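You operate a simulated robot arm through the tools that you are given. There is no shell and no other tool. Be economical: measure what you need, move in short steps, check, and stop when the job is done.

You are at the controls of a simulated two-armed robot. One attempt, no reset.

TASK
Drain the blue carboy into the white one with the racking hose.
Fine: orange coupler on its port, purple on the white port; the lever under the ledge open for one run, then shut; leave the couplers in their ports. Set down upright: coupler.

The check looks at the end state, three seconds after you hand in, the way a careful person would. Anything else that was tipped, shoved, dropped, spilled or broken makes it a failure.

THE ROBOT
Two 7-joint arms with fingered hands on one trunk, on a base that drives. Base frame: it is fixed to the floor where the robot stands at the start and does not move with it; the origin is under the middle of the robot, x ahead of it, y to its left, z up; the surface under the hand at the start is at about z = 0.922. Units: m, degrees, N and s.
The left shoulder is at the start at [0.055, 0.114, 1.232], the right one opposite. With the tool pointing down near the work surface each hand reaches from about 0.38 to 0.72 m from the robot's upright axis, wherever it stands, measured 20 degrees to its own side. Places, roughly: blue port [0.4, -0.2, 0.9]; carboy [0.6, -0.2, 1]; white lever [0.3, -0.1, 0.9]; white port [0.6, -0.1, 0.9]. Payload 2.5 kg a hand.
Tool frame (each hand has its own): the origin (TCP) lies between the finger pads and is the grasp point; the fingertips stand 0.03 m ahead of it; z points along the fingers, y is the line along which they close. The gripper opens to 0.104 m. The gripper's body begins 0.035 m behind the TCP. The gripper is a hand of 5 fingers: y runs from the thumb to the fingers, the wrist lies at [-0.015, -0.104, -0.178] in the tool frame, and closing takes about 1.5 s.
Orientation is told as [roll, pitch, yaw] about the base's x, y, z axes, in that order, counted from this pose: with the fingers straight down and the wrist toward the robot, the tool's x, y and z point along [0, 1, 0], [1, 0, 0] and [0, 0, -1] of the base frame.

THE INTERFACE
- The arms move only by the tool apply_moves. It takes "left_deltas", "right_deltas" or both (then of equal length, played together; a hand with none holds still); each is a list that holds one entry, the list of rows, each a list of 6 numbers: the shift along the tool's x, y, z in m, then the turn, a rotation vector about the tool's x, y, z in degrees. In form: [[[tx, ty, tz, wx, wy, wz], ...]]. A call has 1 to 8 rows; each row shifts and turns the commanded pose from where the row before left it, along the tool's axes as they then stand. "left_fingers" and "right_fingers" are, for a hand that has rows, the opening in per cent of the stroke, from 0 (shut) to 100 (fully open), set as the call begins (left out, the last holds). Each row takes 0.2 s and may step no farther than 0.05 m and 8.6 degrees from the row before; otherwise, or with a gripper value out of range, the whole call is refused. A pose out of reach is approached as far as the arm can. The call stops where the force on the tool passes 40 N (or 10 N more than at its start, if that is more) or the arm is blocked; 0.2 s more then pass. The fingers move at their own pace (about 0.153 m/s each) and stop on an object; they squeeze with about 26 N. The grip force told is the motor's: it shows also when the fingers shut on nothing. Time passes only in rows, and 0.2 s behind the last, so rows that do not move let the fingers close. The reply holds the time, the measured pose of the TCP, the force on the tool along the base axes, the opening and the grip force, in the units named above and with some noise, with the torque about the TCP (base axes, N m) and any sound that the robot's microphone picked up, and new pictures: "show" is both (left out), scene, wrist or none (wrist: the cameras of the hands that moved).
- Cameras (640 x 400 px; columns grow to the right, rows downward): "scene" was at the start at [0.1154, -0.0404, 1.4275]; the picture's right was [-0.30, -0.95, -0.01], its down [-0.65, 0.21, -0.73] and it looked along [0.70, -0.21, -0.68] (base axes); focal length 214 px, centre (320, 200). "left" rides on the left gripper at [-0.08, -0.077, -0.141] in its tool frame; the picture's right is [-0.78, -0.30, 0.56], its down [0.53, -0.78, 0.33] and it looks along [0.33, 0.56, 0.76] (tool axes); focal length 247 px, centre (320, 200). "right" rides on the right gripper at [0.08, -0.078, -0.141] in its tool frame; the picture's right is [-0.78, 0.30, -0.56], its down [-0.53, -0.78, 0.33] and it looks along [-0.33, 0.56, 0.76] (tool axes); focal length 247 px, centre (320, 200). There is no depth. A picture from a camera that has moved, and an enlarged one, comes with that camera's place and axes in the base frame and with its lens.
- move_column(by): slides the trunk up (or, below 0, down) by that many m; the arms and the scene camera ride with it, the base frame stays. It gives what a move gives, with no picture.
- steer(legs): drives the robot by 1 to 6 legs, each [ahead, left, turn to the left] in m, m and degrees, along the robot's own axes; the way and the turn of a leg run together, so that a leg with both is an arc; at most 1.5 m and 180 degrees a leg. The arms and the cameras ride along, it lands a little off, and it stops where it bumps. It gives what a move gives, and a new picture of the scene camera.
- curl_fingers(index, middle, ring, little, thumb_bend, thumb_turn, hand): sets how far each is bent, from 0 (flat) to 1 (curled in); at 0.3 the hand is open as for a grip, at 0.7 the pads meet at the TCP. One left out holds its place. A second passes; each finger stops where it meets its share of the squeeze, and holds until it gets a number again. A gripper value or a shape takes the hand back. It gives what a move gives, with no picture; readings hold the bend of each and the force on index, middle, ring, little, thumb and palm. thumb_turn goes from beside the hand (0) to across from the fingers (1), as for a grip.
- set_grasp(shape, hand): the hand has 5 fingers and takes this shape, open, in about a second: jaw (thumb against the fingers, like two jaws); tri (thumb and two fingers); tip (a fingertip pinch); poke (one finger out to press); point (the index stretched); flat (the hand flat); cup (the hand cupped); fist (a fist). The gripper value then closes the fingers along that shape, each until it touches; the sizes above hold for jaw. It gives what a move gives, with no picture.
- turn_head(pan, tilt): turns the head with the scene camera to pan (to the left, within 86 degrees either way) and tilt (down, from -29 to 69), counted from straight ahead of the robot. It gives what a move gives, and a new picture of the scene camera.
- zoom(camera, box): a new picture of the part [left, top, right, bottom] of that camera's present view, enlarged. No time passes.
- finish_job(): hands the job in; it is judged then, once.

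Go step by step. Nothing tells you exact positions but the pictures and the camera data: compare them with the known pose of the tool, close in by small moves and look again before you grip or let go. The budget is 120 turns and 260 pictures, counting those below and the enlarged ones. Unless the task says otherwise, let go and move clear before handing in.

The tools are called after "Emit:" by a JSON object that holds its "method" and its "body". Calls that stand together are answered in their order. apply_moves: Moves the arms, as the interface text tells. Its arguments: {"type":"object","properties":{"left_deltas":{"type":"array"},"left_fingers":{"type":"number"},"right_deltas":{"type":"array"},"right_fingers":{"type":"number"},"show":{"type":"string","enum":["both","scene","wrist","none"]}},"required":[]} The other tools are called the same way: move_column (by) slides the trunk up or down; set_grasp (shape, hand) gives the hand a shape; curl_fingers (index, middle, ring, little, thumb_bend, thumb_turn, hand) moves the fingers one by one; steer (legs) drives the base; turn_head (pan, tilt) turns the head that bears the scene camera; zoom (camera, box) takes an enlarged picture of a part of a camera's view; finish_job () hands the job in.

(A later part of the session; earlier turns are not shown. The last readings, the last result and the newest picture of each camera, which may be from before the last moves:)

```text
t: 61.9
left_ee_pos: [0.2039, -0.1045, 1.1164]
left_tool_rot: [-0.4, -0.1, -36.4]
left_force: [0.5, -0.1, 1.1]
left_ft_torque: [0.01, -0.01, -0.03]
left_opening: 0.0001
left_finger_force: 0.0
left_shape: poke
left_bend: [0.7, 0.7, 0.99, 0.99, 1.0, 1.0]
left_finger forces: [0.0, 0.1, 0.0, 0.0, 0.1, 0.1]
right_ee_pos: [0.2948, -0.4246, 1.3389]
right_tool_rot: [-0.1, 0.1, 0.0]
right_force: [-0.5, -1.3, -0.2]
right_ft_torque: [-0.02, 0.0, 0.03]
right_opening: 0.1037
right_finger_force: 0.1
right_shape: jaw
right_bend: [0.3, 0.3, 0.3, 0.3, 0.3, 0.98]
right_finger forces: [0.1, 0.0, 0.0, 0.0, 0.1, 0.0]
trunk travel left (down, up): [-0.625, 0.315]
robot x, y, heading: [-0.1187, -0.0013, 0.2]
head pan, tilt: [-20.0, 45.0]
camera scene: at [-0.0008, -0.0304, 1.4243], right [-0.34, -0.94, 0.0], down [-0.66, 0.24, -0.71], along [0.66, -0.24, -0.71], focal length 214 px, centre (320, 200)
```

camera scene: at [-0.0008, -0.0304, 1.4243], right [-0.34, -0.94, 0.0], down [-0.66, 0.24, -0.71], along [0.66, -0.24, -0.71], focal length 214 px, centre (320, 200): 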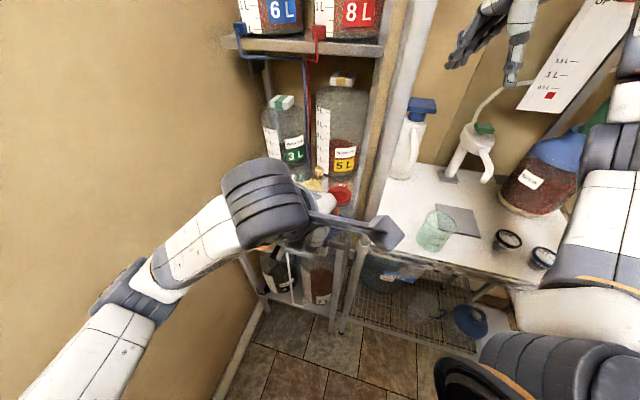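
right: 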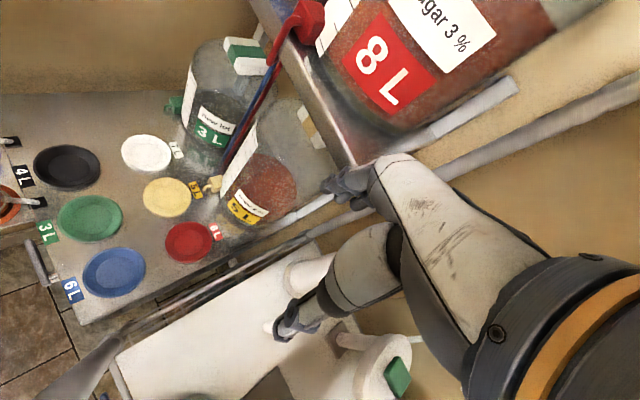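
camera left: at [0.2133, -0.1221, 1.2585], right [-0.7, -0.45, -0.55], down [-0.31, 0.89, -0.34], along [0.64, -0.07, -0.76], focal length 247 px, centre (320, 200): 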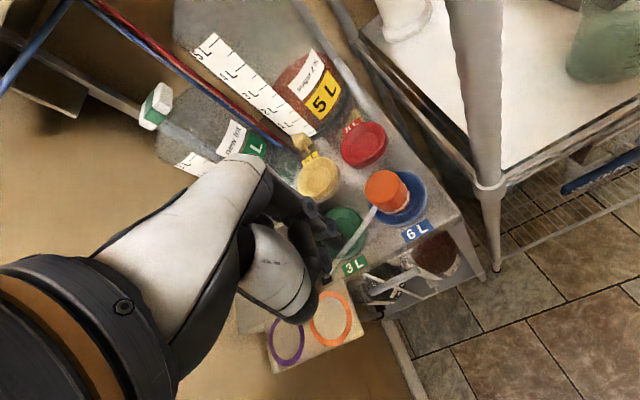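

Emit:
{"method": "set_grasp", "body": {"hand": "left", "shape": "point"}}

Emit:
{"method": "apply_moves", "body": {"left_deltas": [[[0, 0, 0, 0, 0, 0]]], "show": "both"}}

Emit:
{"method": "zoom", "body": {"camera": "scene", "box": [220, 150, 400, 310]}}

```text
t: 62.8
left_ee_pos: [0.2034, -0.1051, 1.1167]
left_tool_rot: [-0.3, -0.1, -36.6]
left_force: [-1.2, 0.1, -0.7]
left_ft_torque: [-0.03, 0.01, 0.04]
left_opening: 0.0
left_finger_force: 0.0
left_shape: point
left_bend: [0.2, 1.0, 1.0, 1.0, 0.98, 0.88]
left_finger forces: [0.1, 0.1, 0.0, 0.0, 0.0, 0.0]
right_ee_pos: [0.2943, -0.425, 1.3395]
right_tool_rot: [0.0, 0.0, 0.1]
right_force: [0.6, 0.2, -0.5]
right_ft_torque: [0.01, 0.0, 0.01]
right_opening: 0.104
right_finger_force: 0.1
right_shape: jaw
right_bend: [0.3, 0.3, 0.3, 0.3, 0.3, 0.98]
right_finger forces: [0.1, 0.0, 0.1, 0.0, 0.0, 0.1]
trunk travel left (down, up): [-0.625, 0.315]
robot x, y, heading: [-0.1226, -0.0018, -0.2]
head pan, tilt: [-20.0, 45.0]
```

```text
t: 63.2
left_ee_pos: [0.204, -0.1044, 1.1169]
left_tool_rot: [-0.3, -0.1, -36.4]
left_force: [-0.5, -0.5, 0.2]
left_ft_torque: [-0.02, -0.01, -0.01]
left_opening: 0.0
left_finger_force: 0.1
left_shape: point
left_bend: [0.2, 1.0, 1.0, 1.0, 0.98, 0.88]
left_finger forces: [0.0, 0.0, 0.0, 0.0, 0.0, 0.1]
right_ee_pos: [0.2952, -0.4242, 1.3389]
right_tool_rot: [0.0, 0.1, -0.2]
right_force: [0.1, 0.2, -0.8]
right_ft_torque: [0.02, 0.0, 0.06]
right_opening: 0.1037
right_finger_force: 0.1
right_shape: jaw
right_bend: [0.3, 0.3, 0.3, 0.3, 0.3, 0.98]
right_finger forces: [0.0, 0.0, 0.0, 0.0, 0.1, 0.0]
trunk travel left (down, up): [-0.625, 0.315]
robot x, y, heading: [-0.1184, -0.0027, 0.2]
head pan, tilt: [-20.0, 45.0]
camera scene: at [-0.0007, -0.0303, 1.4242], right [-0.34, -0.94, 0.0], down [-0.66, 0.24, -0.71], along [0.66, -0.24, -0.71], focal length 214 px, centre (320, 200)
camera left: at [0.0947, -0.1217, 1.2584], right [-0.7, -0.45, -0.55], down [-0.31, 0.89, -0.34], along [0.64, -0.07, -0.76], focal length 247 px, centre (320, 200)
```

scene: 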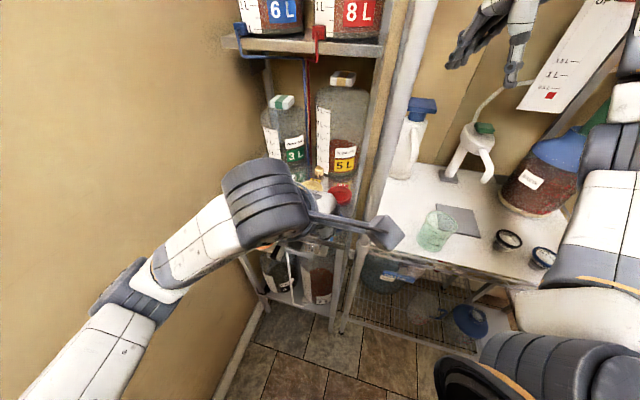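
left: 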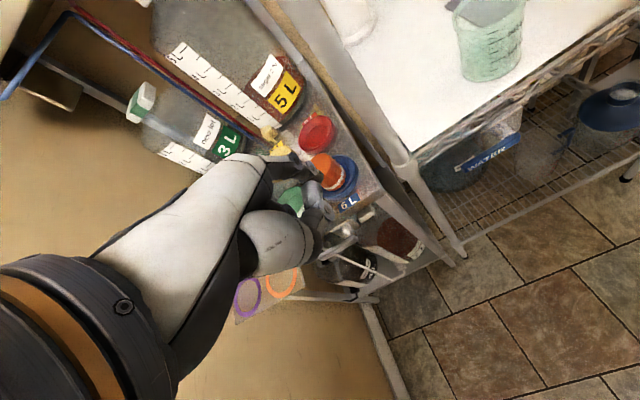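

```text
2.50 times, centred on (310, 230) of scene
camera zoom: at [-0.0007, -0.0303, 1.4242], right [-0.34, -0.94, 0.0], down [-0.66, 0.24, -0.71], along [0.66, -0.24, -0.71], focal length 536 px, centre (345, 125)
```

zoom: 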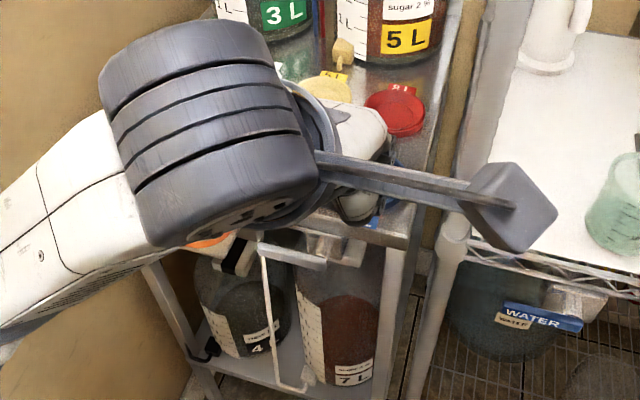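

Emit:
{"method": "zoom", "body": {"camera": "left", "box": [230, 130, 430, 290]}}

```text
2.50 times, centred on (330, 210) of left
camera zoom: at [0.0947, -0.1217, 1.2584], right [-0.7, -0.45, -0.55], down [-0.31, 0.89, -0.34], along [0.64, -0.07, -0.76], focal length 617 px, centre (295, 175)
```

zoom: 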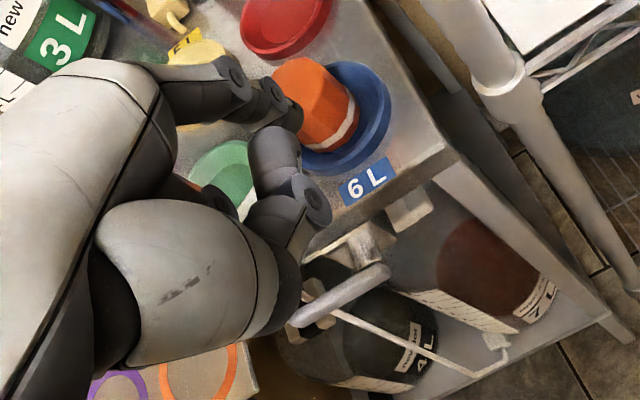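

I turn the pointing hand to about yaw 4° (keeps the knuckles clear of the tray) and bring it above and in front of the lever, still high, to see the fingertip.

Emit:
{"method": "apply_moves", "body": {"left_deltas": [[[0, 0, 0, 0, 0, -8], [0, 0, 0, 0, 0, -8], [0, 0, 0, 0, 0, -8], [0, 0, 0, 0, 0, -8], [0, 0, 0, 0, 0, -8], [0.015, 0.03, 0.03, 0, 0, 0], [0.013, 0.02, 0.03, 0, 0, 0], [0, 0, 0, 0, 0, 0]]], "show": "both"}}

Emit:
{"method": "zoom", "body": {"camera": "left", "box": [230, 100, 470, 290]}}

```text
t: 65.0
left_ee_pos: [0.2533, -0.0723, 1.0555]
left_tool_rot: [-0.2, 0.2, 3.5]
left_force: [0.1, 0.8, 0.6]
left_ft_torque: [-0.01, 0.02, -0.01]
left_opening: 0.0
left_finger_force: 0.0
left_shape: point
left_bend: [0.2, 1.0, 1.0, 1.0, 0.98, 0.88]
left_finger forces: [0.1, 0.0, 0.1, 0.0, 0.0, 0.0]
right_ee_pos: [0.2939, -0.4256, 1.3384]
right_tool_rot: [0.0, 0.1, 0.1]
right_force: [-0.7, -0.1, 0.5]
right_ft_torque: [0.0, 0.01, -0.02]
right_opening: 0.1041
right_finger_force: 0.0
right_shape: jaw
right_bend: [0.3, 0.3, 0.3, 0.3, 0.3, 0.98]
right_finger forces: [0.0, 0.0, 0.1, 0.1, 0.1, 0.0]
trunk travel left (down, up): [-0.625, 0.315]
robot x, y, heading: [-0.118, -0.0064, -0.3]
head pan, tilt: [-20.0, 45.0]
camera scene: at [-0.0008, -0.0304, 1.4242], right [-0.34, -0.94, 0.0], down [-0.66, 0.24, -0.71], along [0.66, -0.24, -0.71], focal length 214 px, centre (320, 200)
camera left: at [0.1813, -0.1573, 1.1973], right [-0.25, -0.8, -0.55], down [-0.81, 0.48, -0.33], along [0.53, 0.36, -0.76], focal length 247 px, centre (320, 200)
```

scene: 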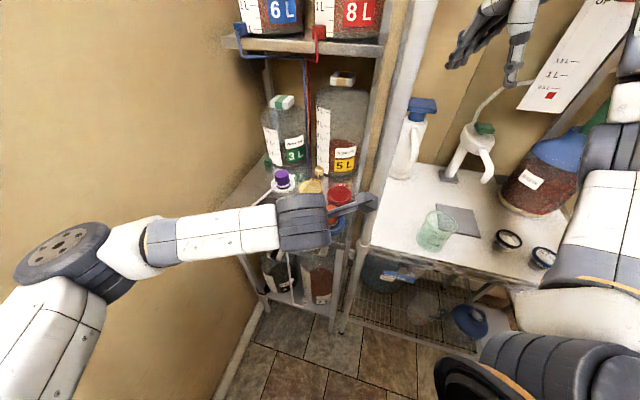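
left: 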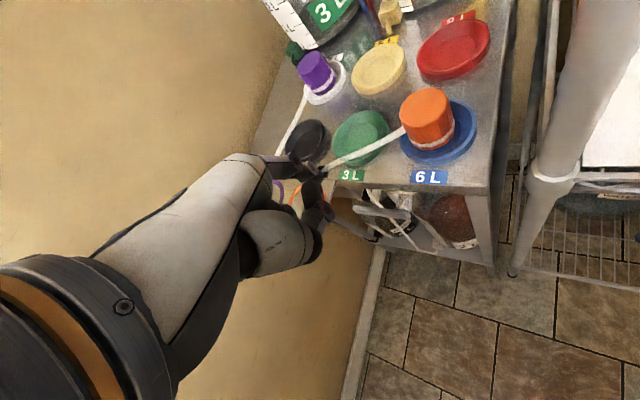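

```text
2.11 times, centred on (350, 195) of left
camera zoom: at [0.1813, -0.1573, 1.1973], right [-0.25, -0.8, -0.55], down [-0.81, 0.48, -0.33], along [0.53, 0.36, -0.76], focal length 520 px, centre (257, 210)
```

zoom: 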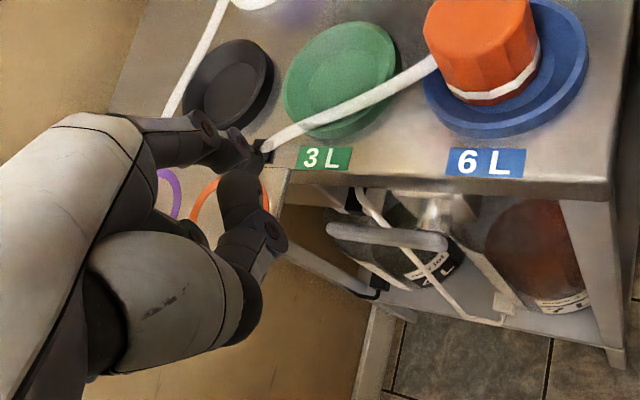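

Emit:
{"method": "apply_moves", "body": {"right_deltas": [[[0, 0, 0, 0, 0, 0]]], "show": "wrist"}}

Emit:
{"method": "zoom", "body": {"camera": "scene", "box": [260, 180, 400, 270]}}

```text
t: 65.4
left_ee_pos: [0.2542, -0.0748, 1.056]
left_tool_rot: [-0.2, 0.0, 3.6]
left_force: [-1.3, 0.5, -0.9]
left_ft_torque: [0.01, -0.02, 0.01]
left_opening: 0.0
left_finger_force: 0.0
left_shape: point
left_bend: [0.2, 1.0, 1.0, 1.0, 0.98, 0.88]
left_finger forces: [0.1, 0.0, 0.1, 0.0, 0.1, 0.0]
right_ee_pos: [0.2944, -0.4242, 1.3379]
right_tool_rot: [0.0, 0.1, 0.0]
right_force: [-1.2, 0.3, -0.1]
right_ft_torque: [-0.01, -0.02, -0.01]
right_opening: 0.1037
right_finger_force: 0.0
right_shape: jaw
right_bend: [0.3, 0.3, 0.3, 0.3, 0.3, 0.98]
right_finger forces: [0.1, 0.1, 0.0, 0.0, 0.0, 0.0]
trunk travel left (down, up): [-0.625, 0.315]
robot x, y, heading: [-0.1172, 0.0017, 0.0]
head pan, tilt: [-20.0, 45.0]
camera right: at [0.2187, -0.3442, 1.4793], right [0.3, -0.78, 0.56], down [-0.78, -0.53, -0.33], along [0.56, -0.33, -0.76], focal length 247 px, centre (320, 200)
```

right: 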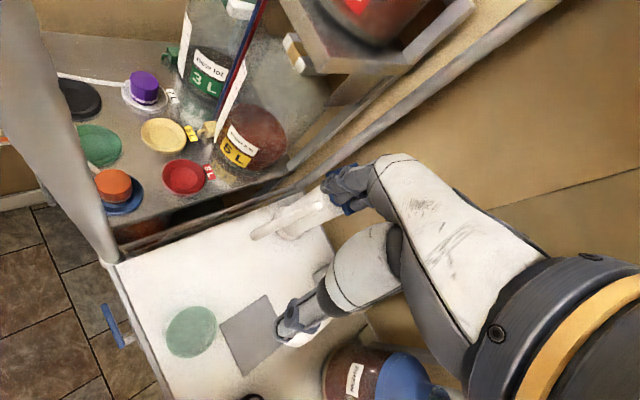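

```text
4.44 times, centred on (330, 225) of scene
camera zoom: at [-0.0007, -0.0303, 1.4242], right [-0.34, -0.94, 0.0], down [-0.66, 0.24, -0.71], along [0.66, -0.24, -0.71], focal length 953 px, centre (276, 89)
```

zoom: 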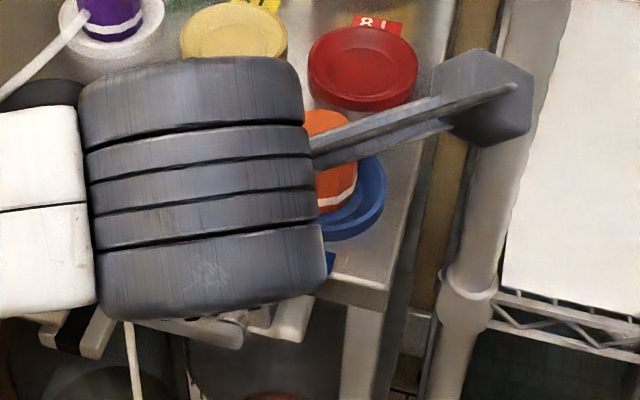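

Emit:
{"method": "apply_moves", "body": {"left_deltas": [[[0, 0.024, 0.02, 0, 0, 0], [0, 0, 0.035, 0, 0, 0], [0, 0, 0.03, 0, 0, 0], [0, 0, 0, 0, 0, 0]]], "show": "wrist"}}

Emit:
{"method": "zoom", "body": {"camera": "left", "box": [230, 100, 430, 260]}}

```text
t: 66.4
left_ee_pos: [0.2749, -0.0725, 0.9718]
left_tool_rot: [-0.3, 0.1, 3.5]
left_force: [1.1, 0.0, 0.0]
left_ft_torque: [-0.01, -0.03, -0.02]
left_opening: 0.0001
left_finger_force: 0.0
left_shape: point
left_bend: [0.2, 1.0, 1.0, 1.0, 0.98, 0.88]
left_finger forces: [0.0, 0.0, 0.0, 0.0, 0.0, 0.0]
right_ee_pos: [0.2945, -0.4244, 1.3378]
right_tool_rot: [0.0, 0.2, 0.0]
right_force: [0.5, 0.2, 0.9]
right_ft_torque: [0.02, 0.0, 0.02]
right_opening: 0.1039
right_finger_force: 0.0
right_shape: jaw
right_bend: [0.3, 0.3, 0.3, 0.3, 0.3, 0.98]
right_finger forces: [0.1, 0.0, 0.0, 0.0, 0.0, 0.1]
trunk travel left (down, up): [-0.625, 0.315]
robot x, y, heading: [-0.1201, 0.0011, 0.0]
head pan, tilt: [-20.0, 45.0]
camera left: at [0.2039, -0.1563, 1.1139], right [-0.25, -0.8, -0.55], down [-0.81, 0.48, -0.33], along [0.53, 0.36, -0.76], focal length 247 px, centre (320, 200)
```

left: 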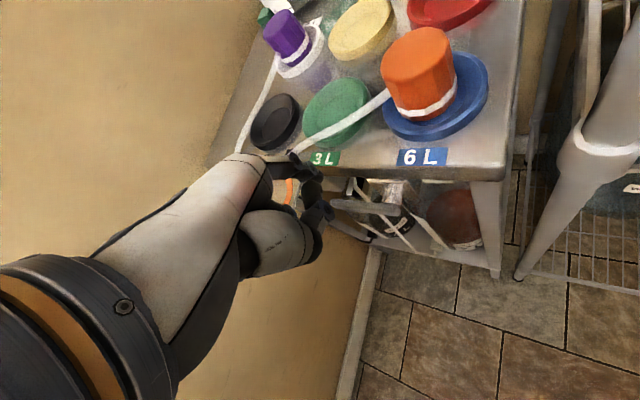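

```text
2.50 times, centred on (330, 180) of left
camera zoom: at [0.2039, -0.1563, 1.1139], right [-0.25, -0.8, -0.55], down [-0.81, 0.48, -0.33], along [0.53, 0.36, -0.76], focal length 617 px, centre (295, 250)
```

zoom: 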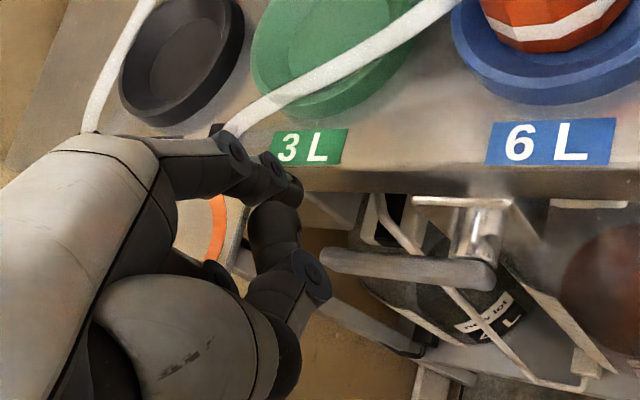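

The bar will pass right under the index tip. I go 8 mm forward and lower until contact.

Emit:
{"method": "apply_moves", "body": {"left_deltas": [[[0, 0.008, 0.02, 0, 0, 0], [0, 0, 0.02, 0, 0, 0], [0, 0, 0.01, 0, 0, 0], [0, 0, 0.006, 0, 0, 0], [0, 0, 0, 0, 0, 0]]], "show": "wrist"}}

Emit:
{"method": "zoom", "body": {"camera": "left", "box": [230, 100, 430, 260]}}

```text
t: 67.6
left_ee_pos: [0.2841, -0.0714, 0.9162]
left_tool_rot: [-0.4, 0.0, 3.6]
left_force: [0.9, 0.0, 0.7]
left_ft_torque: [-0.02, -0.02, 0.01]
left_opening: 0.0
left_finger_force: 0.1
left_shape: point
left_bend: [0.2, 1.0, 1.0, 1.0, 0.98, 0.88]
left_finger forces: [0.0, 0.0, 0.0, 0.0, 0.0, 0.1]
right_ee_pos: [0.2943, -0.4257, 1.3385]
right_tool_rot: [0.0, 0.1, 0.0]
right_force: [0.1, 0.6, -0.1]
right_ft_torque: [0.01, 0.02, -0.01]
right_opening: 0.1037
right_finger_force: 0.2
right_shape: jaw
right_bend: [0.3, 0.3, 0.3, 0.3, 0.3, 0.98]
right_finger forces: [0.0, 0.1, 0.1, 0.1, 0.0, 0.0]
trunk travel left (down, up): [-0.625, 0.315]
robot x, y, heading: [-0.1192, -0.0032, 0.3]
head pan, tilt: [-20.0, 45.0]
camera left: at [0.2112, -0.1554, 1.0577], right [-0.25, -0.8, -0.55], down [-0.81, 0.48, -0.33], along [0.53, 0.36, -0.76], focal length 247 px, centre (320, 200)
```

left: 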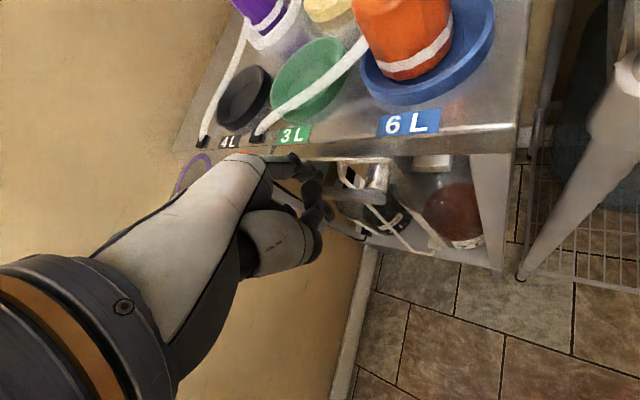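

```text
2.50 times, centred on (330, 180) of left
camera zoom: at [0.2112, -0.1554, 1.0577], right [-0.25, -0.8, -0.55], down [-0.81, 0.48, -0.33], along [0.53, 0.36, -0.76], focal length 617 px, centre (295, 250)
```

zoom: 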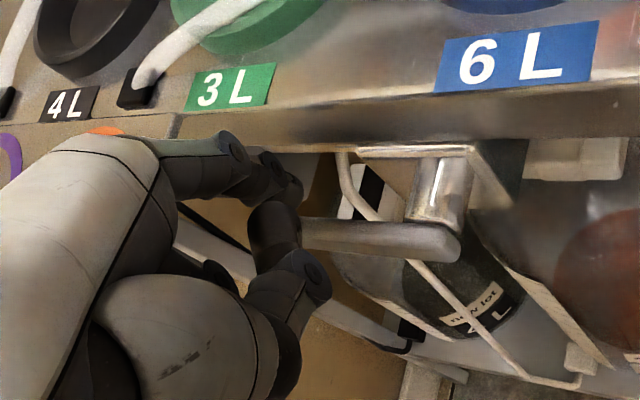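

Emit:
{"method": "apply_moves", "body": {"left_deltas": [[[0, 0, 0.006, 0, 0, 0], [0, 0, 0.006, 0, 0, 0], [0, 0, 0.006, 0, 0, 0], [0, 0, 0, 0, 0, 0]]], "show": "none"}}

Emit:
{"method": "zoom", "body": {"camera": "left", "box": [230, 100, 430, 260]}}

```text
t: 68.6
left_ee_pos: [0.283, -0.0722, 0.8992]
left_tool_rot: [-0.3, 0.1, 3.5]
left_force: [0.5, -0.4, -0.3]
left_ft_torque: [0.02, 0.02, -0.02]
left_opening: 0.0
left_finger_force: 0.1
left_shape: point
left_bend: [0.2, 1.0, 1.0, 1.0, 0.98, 0.88]
left_finger forces: [0.0, 0.0, 0.0, 0.0, 0.0, 0.0]
right_ee_pos: [0.2949, -0.4251, 1.3393]
right_tool_rot: [0.0, 0.1, -0.1]
right_force: [0.0, -0.1, -0.1]
right_ft_torque: [0.03, 0.0, 0.03]
right_opening: 0.1039
right_finger_force: 0.1
right_shape: jaw
right_bend: [0.3, 0.3, 0.3, 0.3, 0.3, 0.98]
right_finger forces: [0.0, 0.0, 0.1, 0.1, 0.0, 0.0]
trunk travel left (down, up): [-0.625, 0.315]
robot x, y, heading: [-0.1195, -0.0012, 0.0]
head pan, tilt: [-20.0, 45.0]
```

```text
2.50 times, centred on (330, 180) of left
camera zoom: at [0.2112, -0.1564, 1.0394], right [-0.25, -0.8, -0.55], down [-0.81, 0.48, -0.33], along [0.53, 0.36, -0.76], focal length 617 px, centre (295, 250)
```

zoom: 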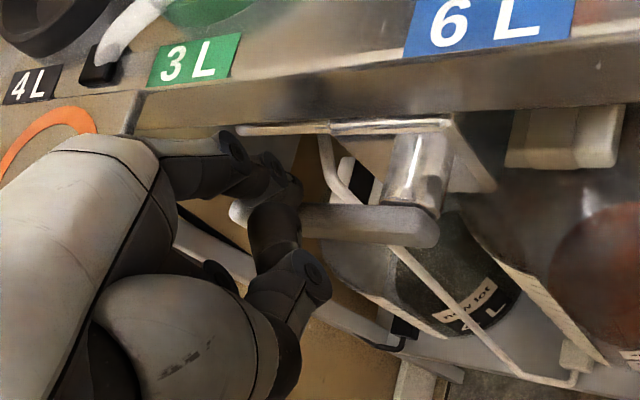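

Emit:
{"method": "apply_moves", "body": {"left_deltas": [[[0, 0, 0.006, 0, 0, 0], [0, 0, 0.006, 0, 0, 0], [0, 0, 0.006, 0, 0, 0], [0, 0, 0, 0, 0, 0]]], "show": "none"}}

Emit:
{"method": "zoom", "body": {"camera": "left", "box": [230, 100, 430, 260]}}

```text
t: 69.6
left_ee_pos: [0.2822, -0.073, 0.8791]
left_tool_rot: [-0.3, 0.1, 3.6]
left_force: [1.2, -0.7, -0.3]
left_ft_torque: [-0.02, -0.03, 0.02]
left_opening: 0.0
left_finger_force: 0.0
left_shape: point
left_bend: [0.2, 1.0, 1.0, 1.0, 0.98, 0.88]
left_finger forces: [0.3, 0.1, 0.0, 0.0, 0.0, 0.1]
right_ee_pos: [0.2956, -0.4256, 1.3401]
right_tool_rot: [-0.1, -0.1, 0.0]
right_force: [-0.4, -0.1, -0.5]
right_ft_torque: [0.0, 0.01, -0.02]
right_opening: 0.1037
right_finger_force: 0.0
right_shape: jaw
right_bend: [0.3, 0.3, 0.3, 0.3, 0.3, 0.98]
right_finger forces: [0.0, 0.0, 0.0, 0.0, 0.1, 0.1]
trunk travel left (down, up): [-0.625, 0.315]
robot x, y, heading: [-0.1212, 0.0004, 0.0]
head pan, tilt: [-20.0, 45.0]
```

```text
2.50 times, centred on (330, 180) of left
camera zoom: at [0.2117, -0.157, 1.0215], right [-0.25, -0.8, -0.55], down [-0.81, 0.48, -0.33], along [0.53, 0.36, -0.76], focal length 617 px, centre (295, 250)
```

zoom: 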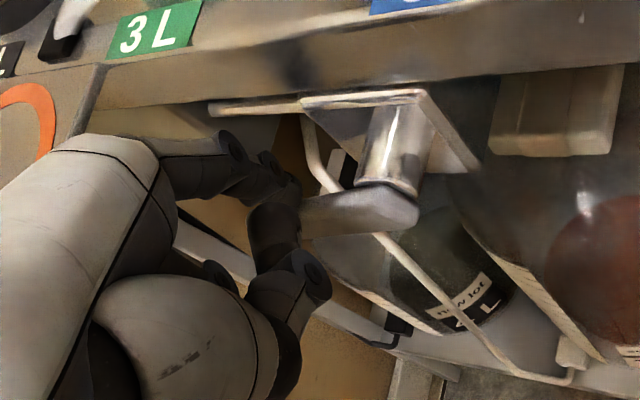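

The bar has begun to swing down with little resistance. I follow its arc.

Emit:
{"method": "apply_moves", "body": {"left_deltas": [[[-0.003, -0.002, 0.007, 0, 0, 0], [-0.004, -0.003, 0.007, 0, 0, 0], [-0.005, -0.003, 0.006, 0, 0, 0], [-0.005, -0.003, 0.005, 0, 0, 0], [0, 0, 0, 0, 0, 0]]], "show": "none"}}

Emit:
{"method": "zoom", "body": {"camera": "left", "box": [230, 100, 430, 260]}}

```text
t: 70.8
left_ee_pos: [0.2751, -0.0901, 0.8555]
left_tool_rot: [-0.3, 0.0, 3.6]
left_force: [0.4, 3.6, 3.1]
left_ft_torque: [0.04, -0.23, 0.28]
left_opening: 0.096
left_finger_force: 0.2
left_shape: point
left_bend: [0.19, 1.0, 1.0, 1.0, 0.98, 0.88]
left_finger forces: [4.3, 0.1, 0.0, 0.0, 0.0, 0.0]
right_ee_pos: [0.2949, -0.4244, 1.3394]
right_tool_rot: [0.0, 0.0, 0.0]
right_force: [0.9, -0.6, -0.1]
right_ft_torque: [-0.02, 0.0, 0.0]
right_opening: 0.1035
right_finger_force: 0.1
right_shape: jaw
right_bend: [0.3, 0.3, 0.3, 0.3, 0.3, 0.98]
right_finger forces: [0.0, 0.1, 0.1, 0.0, 0.0, 0.0]
trunk travel left (down, up): [-0.625, 0.315]
robot x, y, heading: [-0.1188, -0.0015, 0.2]
head pan, tilt: [-20.0, 45.0]
```

```text
2.50 times, centred on (330, 180) of left
camera zoom: at [0.2021, -0.1742, 0.9967], right [-0.25, -0.8, -0.55], down [-0.81, 0.48, -0.34], along [0.53, 0.36, -0.76], focal length 617 px, centre (295, 250)
```

zoom: 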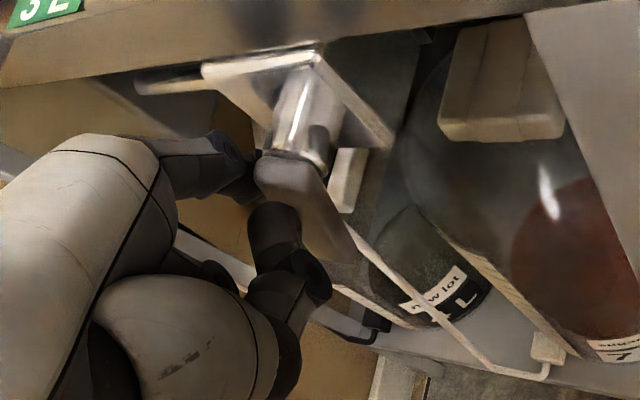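

Emit:
{"method": "apply_moves", "body": {"left_deltas": [[[-0.004, -0.003, 0.006, 0, 0, 0], [-0.006, -0.004, 0.004, 0, 0, 0], [-0.006, -0.004, 0.002, 0, 0, 0], [0, 0, 0, 0, 0, 0]]], "show": "scene"}}

Emit:
{"method": "zoom", "body": {"camera": "left", "box": [230, 100, 430, 260]}}

Emit:
{"method": "zoom", "body": {"camera": "scene", "box": [220, 0, 420, 320]}}

```text
t: 71.8
left_ee_pos: [0.268, -0.1014, 0.8438]
left_tool_rot: [-0.2, -0.6, 4.0]
left_force: [11.9, 23.7, 17.9]
left_ft_torque: [-0.55, -0.79, 1.45]
left_opening: 0.0002
left_finger_force: 0.1
left_shape: point
left_bend: [0.12, 1.0, 1.0, 1.0, 0.98, 0.88]
left_finger forces: [31.9, 0.1, 0.0, 0.0, 0.0, 0.0]
right_ee_pos: [0.2941, -0.4216, 1.3386]
right_tool_rot: [-0.1, 0.0, 0.0]
right_force: [-0.4, -0.8, 0.1]
right_ft_torque: [0.02, -0.02, 0.0]
right_opening: 0.1039
right_finger_force: 0.0
right_shape: jaw
right_bend: [0.3, 0.3, 0.3, 0.3, 0.3, 0.98]
right_finger forces: [0.1, 0.0, 0.0, 0.1, 0.0, 0.0]
trunk travel left (down, up): [-0.625, 0.315]
robot x, y, heading: [-0.1219, -0.0017, 0.0]
head pan, tilt: [-20.0, 45.0]
camera scene: at [-0.0009, -0.0273, 1.4244], right [-0.34, -0.94, 0.0], down [-0.66, 0.24, -0.71], along [0.66, -0.24, -0.71], focal length 214 px, centre (320, 200)
```

scene: 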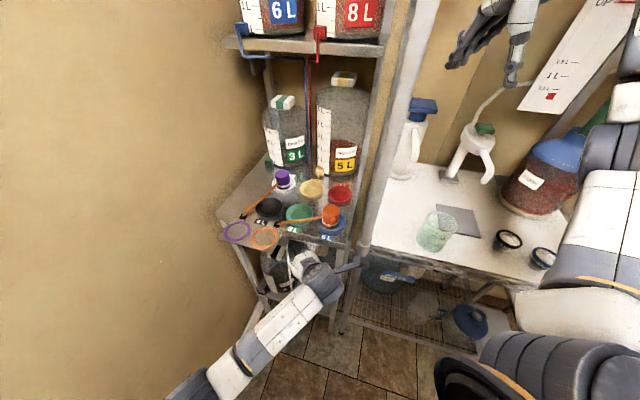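

```text
2.50 times, centred on (330, 180) of left
camera zoom: at [0.1952, -0.1869, 0.986], right [-0.23, -0.8, -0.56], down [-0.81, 0.48, -0.34], along [0.54, 0.37, -0.76], focal length 617 px, centre (295, 250)
```

zoom: 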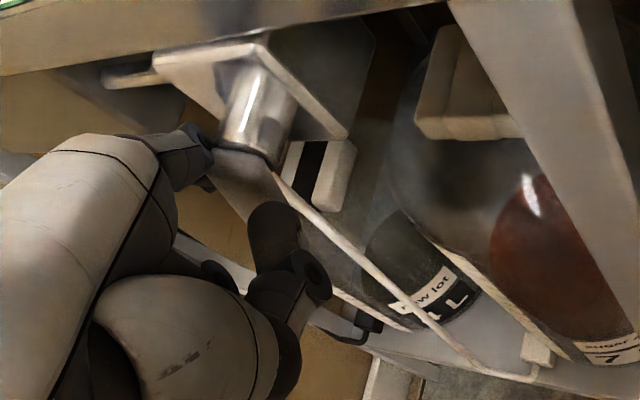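

```text
1.25 times, centred on (320, 160) of scene
camera zoom: at [-0.0009, -0.0273, 1.4244], right [-0.34, -0.94, 0.0], down [-0.66, 0.24, -0.71], along [0.66, -0.24, -0.71], focal length 268 px, centre (320, 250)
```

zoom: 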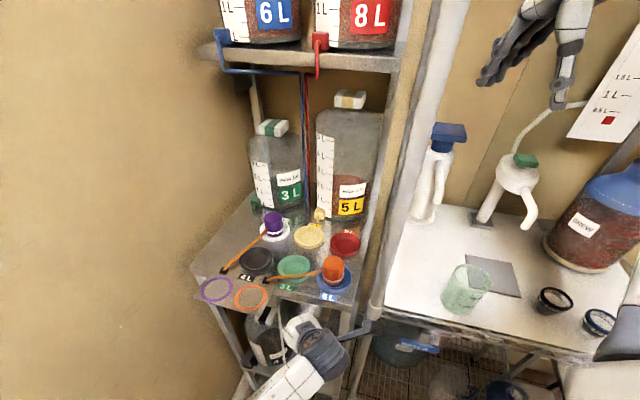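

Flow is running: both hoses carry amber liquid, and the lever is at its stop. I back the finger off slightly and watch the blue carboy's level.

Emit:
{"method": "apply_moves", "body": {"left_deltas": [[[0.008, 0.005, -0.002, 0, 0, 0], [0, 0, 0, 0, 0, 0]]], "show": "none"}}

Emit:
{"method": "turn_head", "body": {"pan": -20, "tilt": 20}}

Emit:
{"method": "zoom", "body": {"camera": "left", "box": [230, 100, 470, 290]}}

```text
t: 72.4
left_ee_pos: [0.2691, -0.0968, 0.8483]
left_tool_rot: [-0.4, -0.1, 3.6]
left_force: [8.4, 12.9, 11.2]
left_ft_torque: [-0.32, -0.48, 0.82]
left_opening: 0.0
left_finger_force: 0.0
left_shape: point
left_bend: [0.13, 1.0, 1.0, 1.0, 0.98, 0.88]
left_finger forces: [19.2, 0.1, 0.1, 0.1, 0.0, 0.0]
right_ee_pos: [0.2959, -0.4237, 1.3391]
right_tool_rot: [-0.2, 0.1, 0.0]
right_force: [-0.3, 0.2, -0.4]
right_ft_torque: [0.0, 0.02, 0.03]
right_opening: 0.1038
right_finger_force: 0.0
right_shape: jaw
right_bend: [0.3, 0.3, 0.3, 0.3, 0.3, 0.98]
right_finger forces: [0.0, 0.0, 0.0, 0.0, 0.0, 0.1]
trunk travel left (down, up): [-0.625, 0.315]
robot x, y, heading: [-0.1176, -0.0053, -0.1]
head pan, tilt: [-20.0, 45.0]
```

```text
t: 73.3
left_ee_pos: [0.2697, -0.0967, 0.846]
left_tool_rot: [-0.2, -0.1, 3.7]
left_force: [7.8, 11.1, 8.6]
left_ft_torque: [-0.28, -0.33, 0.68]
left_opening: 0.0
left_finger_force: 0.0
left_shape: point
left_bend: [0.13, 1.0, 1.0, 1.0, 0.98, 0.88]
left_finger forces: [15.8, 0.1, 0.0, 0.0, 0.0, 0.1]
right_ee_pos: [0.2954, -0.4246, 1.3393]
right_tool_rot: [-0.2, 0.2, -0.1]
right_force: [-0.2, 0.2, -0.2]
right_ft_torque: [0.0, 0.01, -0.02]
right_opening: 0.1039
right_finger_force: 0.1
right_shape: jaw
right_bend: [0.3, 0.3, 0.3, 0.3, 0.3, 0.98]
right_finger forces: [0.0, 0.0, 0.0, 0.0, 0.1, 0.0]
trunk travel left (down, up): [-0.625, 0.315]
robot x, y, heading: [-0.117, -0.0042, -0.1]
head pan, tilt: [-20.0, 20.0]
camera scene: at [0.0105, -0.0329, 1.4629], right [-0.34, -0.94, 0.0], down [-0.32, 0.12, -0.94], along [0.88, -0.32, -0.34], focal length 214 px, centre (320, 200)
```

scene: 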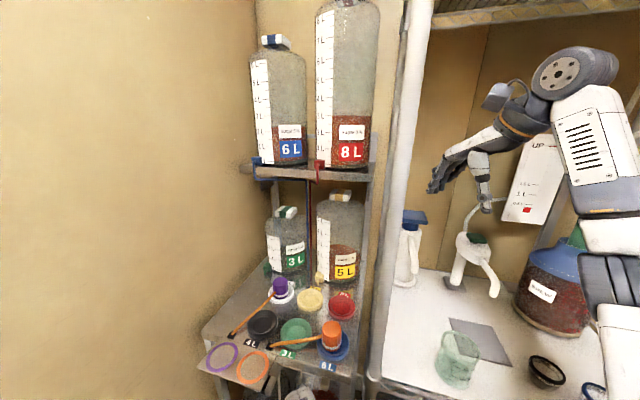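

```text
2.11 times, centred on (350, 195) of left
camera zoom: at [0.1973, -0.1811, 0.9871], right [-0.24, -0.8, -0.55], down [-0.81, 0.48, -0.34], along [0.54, 0.37, -0.76], focal length 520 px, centre (257, 210)
```

zoom: 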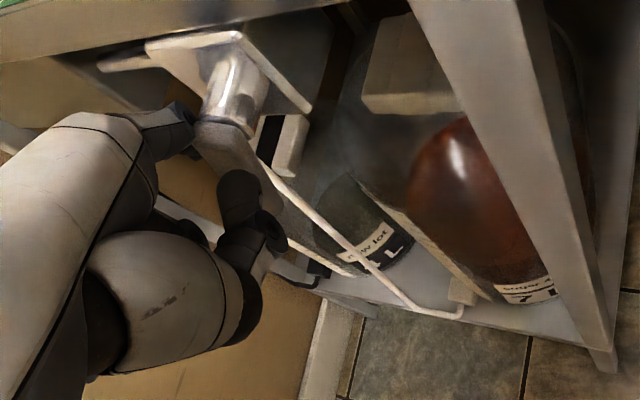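

Emit:
{"method": "zoom", "body": {"camera": "scene", "box": [240, 20, 320, 180]}}

Emit:
{"method": "zoom", "body": {"camera": "left", "box": [360, 110, 520, 260]}}

```text
2.50 times, centred on (280, 100) of scene
camera zoom: at [0.0105, -0.0329, 1.4629], right [-0.34, -0.94, 0.0], down [-0.32, 0.12, -0.94], along [0.88, -0.32, -0.34], focal length 536 px, centre (420, 450)
```

zoom: 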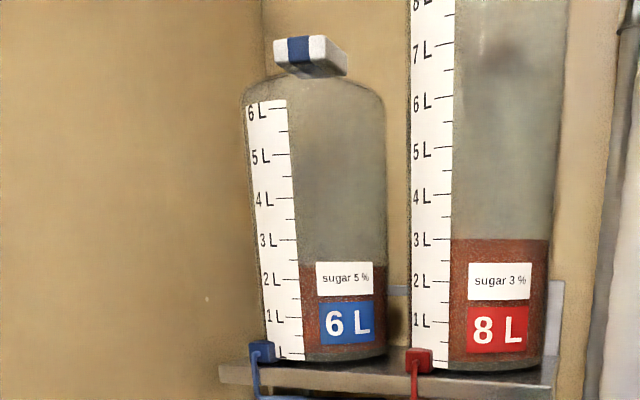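

```text
2.67 times, centred on (440, 185) of left
camera zoom: at [0.1973, -0.1811, 0.9871], right [-0.24, -0.8, -0.55], down [-0.81, 0.48, -0.34], along [0.54, 0.37, -0.76], focal length 659 px, centre (0, 240)
```

zoom: 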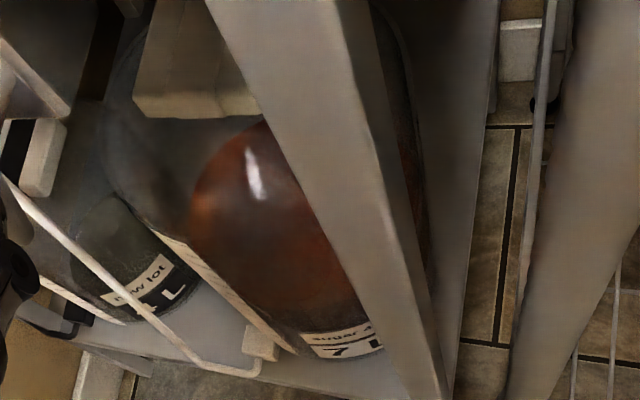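

Blue is at 2.4 L and falling about 1 L/s. I wait one more second and check both levels.

Emit:
{"method": "apply_moves", "body": {"left_deltas": [[[0, 0, 0, 0, 0, 0], [0, 0, 0, 0, 0, 0], [0, 0, 0, 0, 0, 0]]], "show": "none"}}

Emit:
{"method": "zoom", "body": {"camera": "scene", "box": [240, 20, 320, 180]}}

Emit:
{"method": "zoom", "body": {"camera": "left", "box": [360, 110, 520, 260]}}

```text
t: 74.1
left_ee_pos: [0.2706, -0.0968, 0.8453]
left_tool_rot: [-0.3, -0.1, 3.7]
left_force: [9.2, 11.2, 7.6]
left_ft_torque: [-0.3, -0.29, 0.7]
left_opening: 0.0001
left_finger_force: 0.1
left_shape: point
left_bend: [0.13, 1.0, 1.0, 1.0, 0.98, 0.88]
left_finger forces: [15.8, 0.0, 0.0, 0.0, 0.1, 0.0]
right_ee_pos: [0.2941, -0.4225, 1.3393]
right_tool_rot: [-0.1, 0.2, 0.0]
right_force: [-0.4, 1.1, 0.3]
right_ft_torque: [0.0, 0.0, -0.02]
right_opening: 0.1036
right_finger_force: 0.0
right_shape: jaw
right_bend: [0.3, 0.3, 0.3, 0.3, 0.3, 0.98]
right_finger forces: [0.0, 0.1, 0.0, 0.0, 0.0, 0.0]
trunk travel left (down, up): [-0.625, 0.315]
robot x, y, heading: [-0.1188, -0.0029, -0.1]
head pan, tilt: [-20.0, 20.0]
```

```text
2.50 times, centred on (280, 100) of scene
camera zoom: at [0.0106, -0.0329, 1.4629], right [-0.34, -0.94, 0.0], down [-0.32, 0.12, -0.94], along [0.88, -0.32, -0.34], focal length 536 px, centre (420, 450)
```

zoom: 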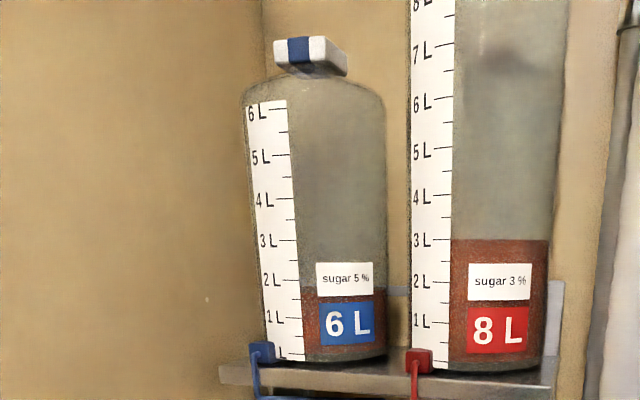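

```text
2.67 times, centred on (440, 185) of left
camera zoom: at [0.1974, -0.181, 0.987], right [-0.24, -0.8, -0.55], down [-0.81, 0.48, -0.34], along [0.54, 0.37, -0.76], focal length 659 px, centre (0, 240)
```

zoom: 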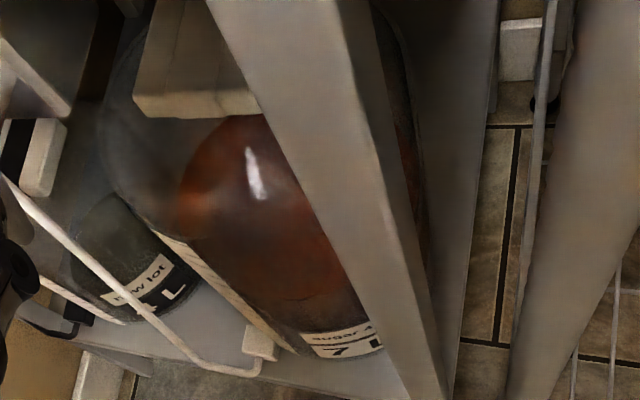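

Emit:
{"method": "apply_moves", "body": {"left_deltas": [[[0, 0, 0, 0, 0, 0], [0, 0, 0, 0, 0, 0], [0, 0, 0, 0, 0, 0], [0, 0, 0, 0, 0, 0], [0, 0, 0, 0, 0, 0], [0, 0, 0, 0, 0, 0], [0, 0, 0, 0, 0, 0]]], "show": "none"}}

Emit:
{"method": "zoom", "body": {"camera": "scene", "box": [240, 20, 320, 180]}}

Emit:
{"method": "zoom", "body": {"camera": "left", "box": [360, 110, 520, 260]}}

```text
t: 75.7
left_ee_pos: [0.2706, -0.0969, 0.8457]
left_tool_rot: [-0.2, -0.1, 3.7]
left_force: [8.5, 11.3, 7.2]
left_ft_torque: [-0.28, -0.24, 0.7]
left_opening: 0.0
left_finger_force: 0.0
left_shape: point
left_bend: [0.13, 1.0, 1.0, 1.0, 0.98, 0.88]
left_finger forces: [16.0, 0.0, 0.0, 0.0, 0.1, 0.0]
right_ee_pos: [0.2942, -0.4241, 1.3392]
right_tool_rot: [0.0, 0.1, 0.0]
right_force: [-0.5, -0.4, 0.4]
right_ft_torque: [-0.01, 0.03, -0.01]
right_opening: 0.1037
right_finger_force: 0.1
right_shape: jaw
right_bend: [0.3, 0.3, 0.3, 0.3, 0.3, 0.98]
right_finger forces: [0.1, 0.0, 0.0, 0.0, 0.0, 0.0]
trunk travel left (down, up): [-0.625, 0.315]
robot x, y, heading: [-0.121, -0.0024, -0.3]
head pan, tilt: [-20.0, 20.0]
```

```text
2.50 times, centred on (280, 100) of scene
camera zoom: at [0.0107, -0.0329, 1.4629], right [-0.34, -0.94, 0.0], down [-0.32, 0.12, -0.94], along [0.88, -0.32, -0.34], focal length 536 px, centre (420, 450)
```

zoom: 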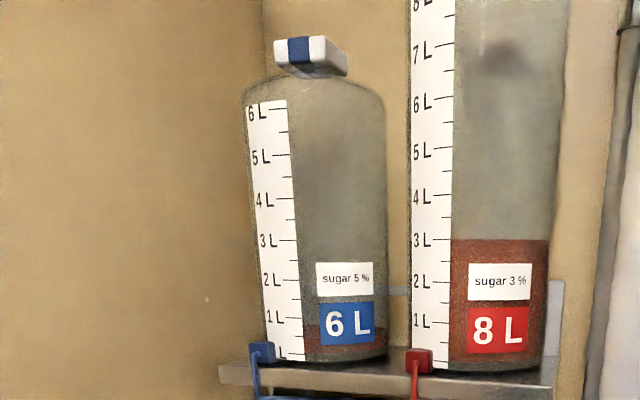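

```text
2.67 times, centred on (440, 185) of left
camera zoom: at [0.1974, -0.181, 0.9871], right [-0.24, -0.8, -0.55], down [-0.81, 0.48, -0.34], along [0.54, 0.37, -0.76], focal length 659 px, centre (0, 240)
```

zoom: 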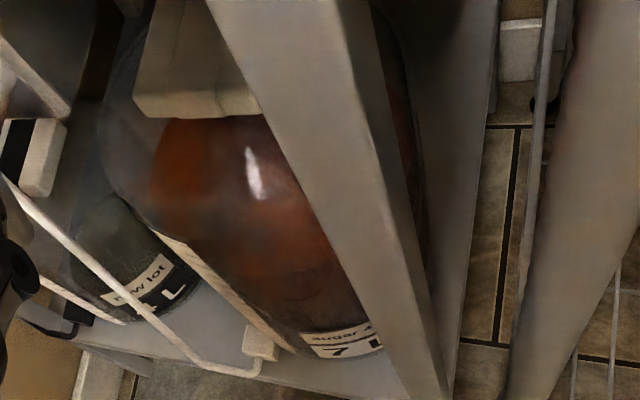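

Emit:
{"method": "apply_moves", "body": {"left_deltas": [[[0, 0, 0, 0, 0, 0], [0, 0, 0, 0, 0, 0], [0, 0, 0, 0, 0, 0], [0, 0, 0, 0, 0, 0], [0, 0, 0, 0, 0, 0], [0, 0, 0, 0, 0, 0]]], "show": "none"}}

Emit:
{"method": "zoom", "body": {"camera": "scene", "box": [220, 20, 380, 380]}}

Emit:
{"method": "zoom", "body": {"camera": "left", "box": [230, 100, 530, 300]}}

```text
t: 77.1
left_ee_pos: [0.27, -0.0974, 0.8458]
left_tool_rot: [-0.3, -0.1, 3.7]
left_force: [9.4, 11.6, 7.0]
left_ft_torque: [-0.29, -0.22, 0.71]
left_opening: 0.0002
left_finger_force: 0.0
left_shape: point
left_bend: [0.13, 1.0, 1.0, 1.0, 0.98, 0.88]
left_finger forces: [15.9, 0.0, 0.0, 0.0, 0.0, 0.0]
right_ee_pos: [0.2946, -0.4244, 1.3388]
right_tool_rot: [-0.1, 0.1, 0.1]
right_force: [-0.1, 0.0, 1.5]
right_ft_torque: [0.0, 0.03, 0.01]
right_opening: 0.1036
right_finger_force: 0.2
right_shape: jaw
right_bend: [0.3, 0.3, 0.3, 0.3, 0.3, 0.98]
right_finger forces: [0.0, 0.0, 0.0, 0.0, 0.0, 0.0]
trunk travel left (down, up): [-0.625, 0.315]
robot x, y, heading: [-0.1212, 0.0003, 0.3]
head pan, tilt: [-20.0, 20.0]
```

```text
1.11 times, centred on (300, 200) of scene
camera zoom: at [0.0108, -0.0329, 1.4629], right [-0.34, -0.94, 0.0], down [-0.32, 0.12, -0.94], along [0.88, -0.32, -0.34], focal length 238 px, centre (342, 200)
```

zoom: 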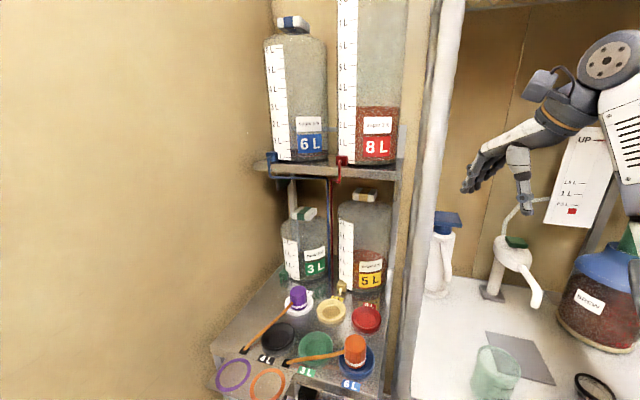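

```text
2.00 times, centred on (380, 200) of left
camera zoom: at [0.1975, -0.181, 0.9871], right [-0.24, -0.8, -0.55], down [-0.81, 0.48, -0.34], along [0.54, 0.37, -0.76], focal length 494 px, centre (200, 200)
```

zoom: 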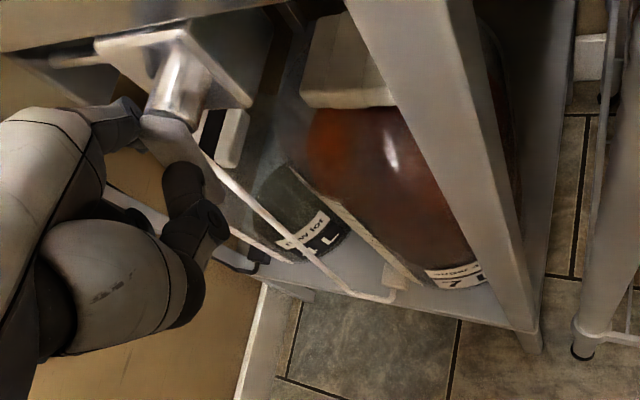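

Emit:
{"method": "zoom", "body": {"camera": "scene", "box": [250, 100, 330, 180]}}

Emit:
{"method": "zoom", "body": {"camera": "scene", "box": [200, 260, 380, 380]}}

```text
5.00 times, centred on (290, 140) of scene
camera zoom: at [0.0108, -0.0329, 1.4629], right [-0.34, -0.94, 0.0], down [-0.32, 0.12, -0.94], along [0.88, -0.32, -0.34], focal length 1072 px, centre (470, 500)
```

zoom: 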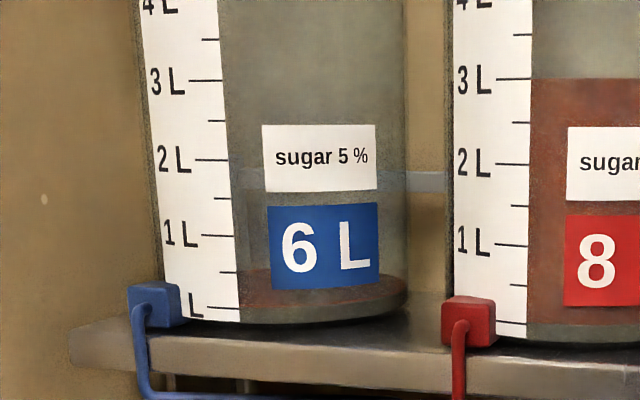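

```text
3.33 times, centred on (290, 320) of scene
camera zoom: at [0.0108, -0.0329, 1.4629], right [-0.34, -0.94, 0.0], down [-0.32, 0.12, -0.94], along [0.88, -0.32, -0.34], focal length 715 px, centre (420, -200)
```

zoom: 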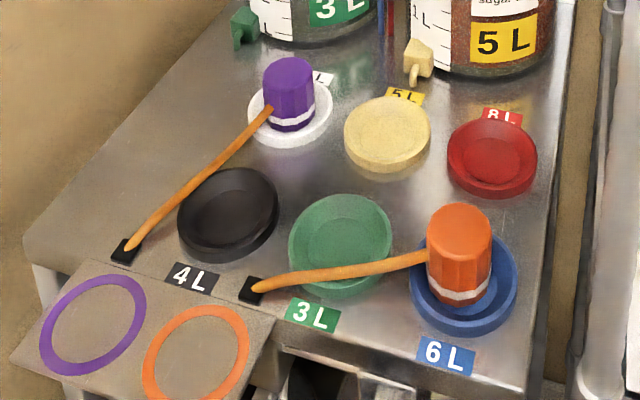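

A thin layer is left. One more second.

Emit:
{"method": "apply_moves", "body": {"left_deltas": [[[0, 0, 0, 0, 0, 0], [0, 0, 0, 0, 0, 0], [0, 0, 0, 0, 0, 0], [0, 0, 0, 0, 0, 0]]], "show": "none"}}

Emit:
{"method": "zoom", "body": {"camera": "scene", "box": [250, 100, 330, 180]}}

Emit:
{"method": "zoom", "body": {"camera": "scene", "box": [200, 260, 380, 380]}}

```text
t: 78.1
left_ee_pos: [0.27, -0.096, 0.8471]
left_tool_rot: [-0.3, -0.2, 3.7]
left_force: [9.5, 11.7, 6.9]
left_ft_torque: [-0.24, -0.23, 0.68]
left_opening: 0.0
left_finger_force: 0.1
left_shape: point
left_bend: [0.13, 1.0, 1.0, 1.0, 0.98, 0.88]
left_finger forces: [16.0, 0.1, 0.0, 0.1, 0.0, 0.0]
right_ee_pos: [0.2942, -0.4237, 1.3392]
right_tool_rot: [-0.1, 0.1, -0.1]
right_force: [-0.7, 0.4, -0.5]
right_ft_torque: [0.01, 0.0, 0.02]
right_opening: 0.1035
right_finger_force: 0.1
right_shape: jaw
right_bend: [0.3, 0.3, 0.3, 0.3, 0.3, 0.98]
right_finger forces: [0.0, 0.0, 0.0, 0.0, 0.0, 0.0]
trunk travel left (down, up): [-0.625, 0.315]
robot x, y, heading: [-0.1192, -0.0031, 0.1]
head pan, tilt: [-20.0, 20.0]
```

```text
5.00 times, centred on (290, 140) of scene
camera zoom: at [0.0108, -0.0329, 1.4629], right [-0.34, -0.94, 0.0], down [-0.32, 0.12, -0.94], along [0.88, -0.32, -0.34], focal length 1072 px, centre (470, 500)
```

zoom: 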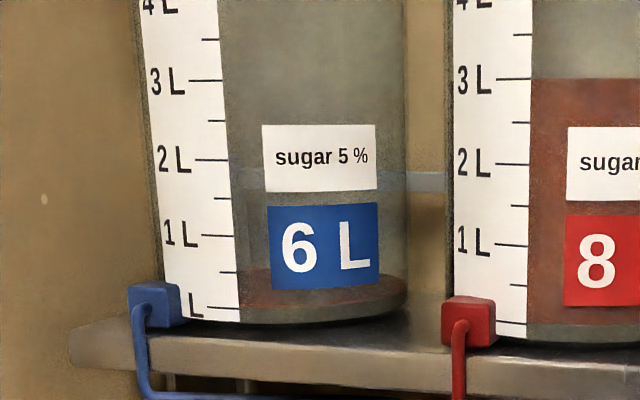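

```text
3.33 times, centred on (290, 320) of scene
camera zoom: at [0.0108, -0.0329, 1.4629], right [-0.34, -0.94, 0.0], down [-0.32, 0.12, -0.94], along [0.88, -0.32, -0.34], focal length 715 px, centre (420, -200)
```

zoom: 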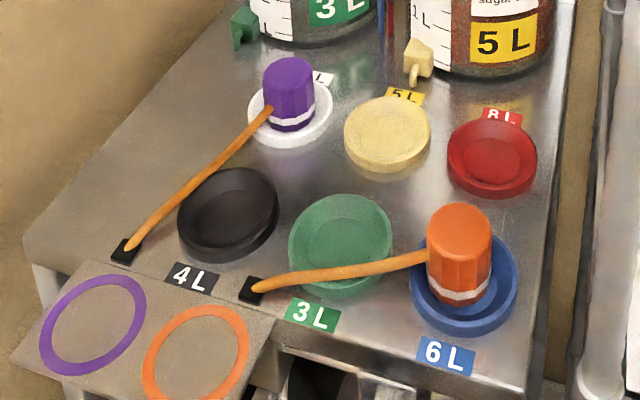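

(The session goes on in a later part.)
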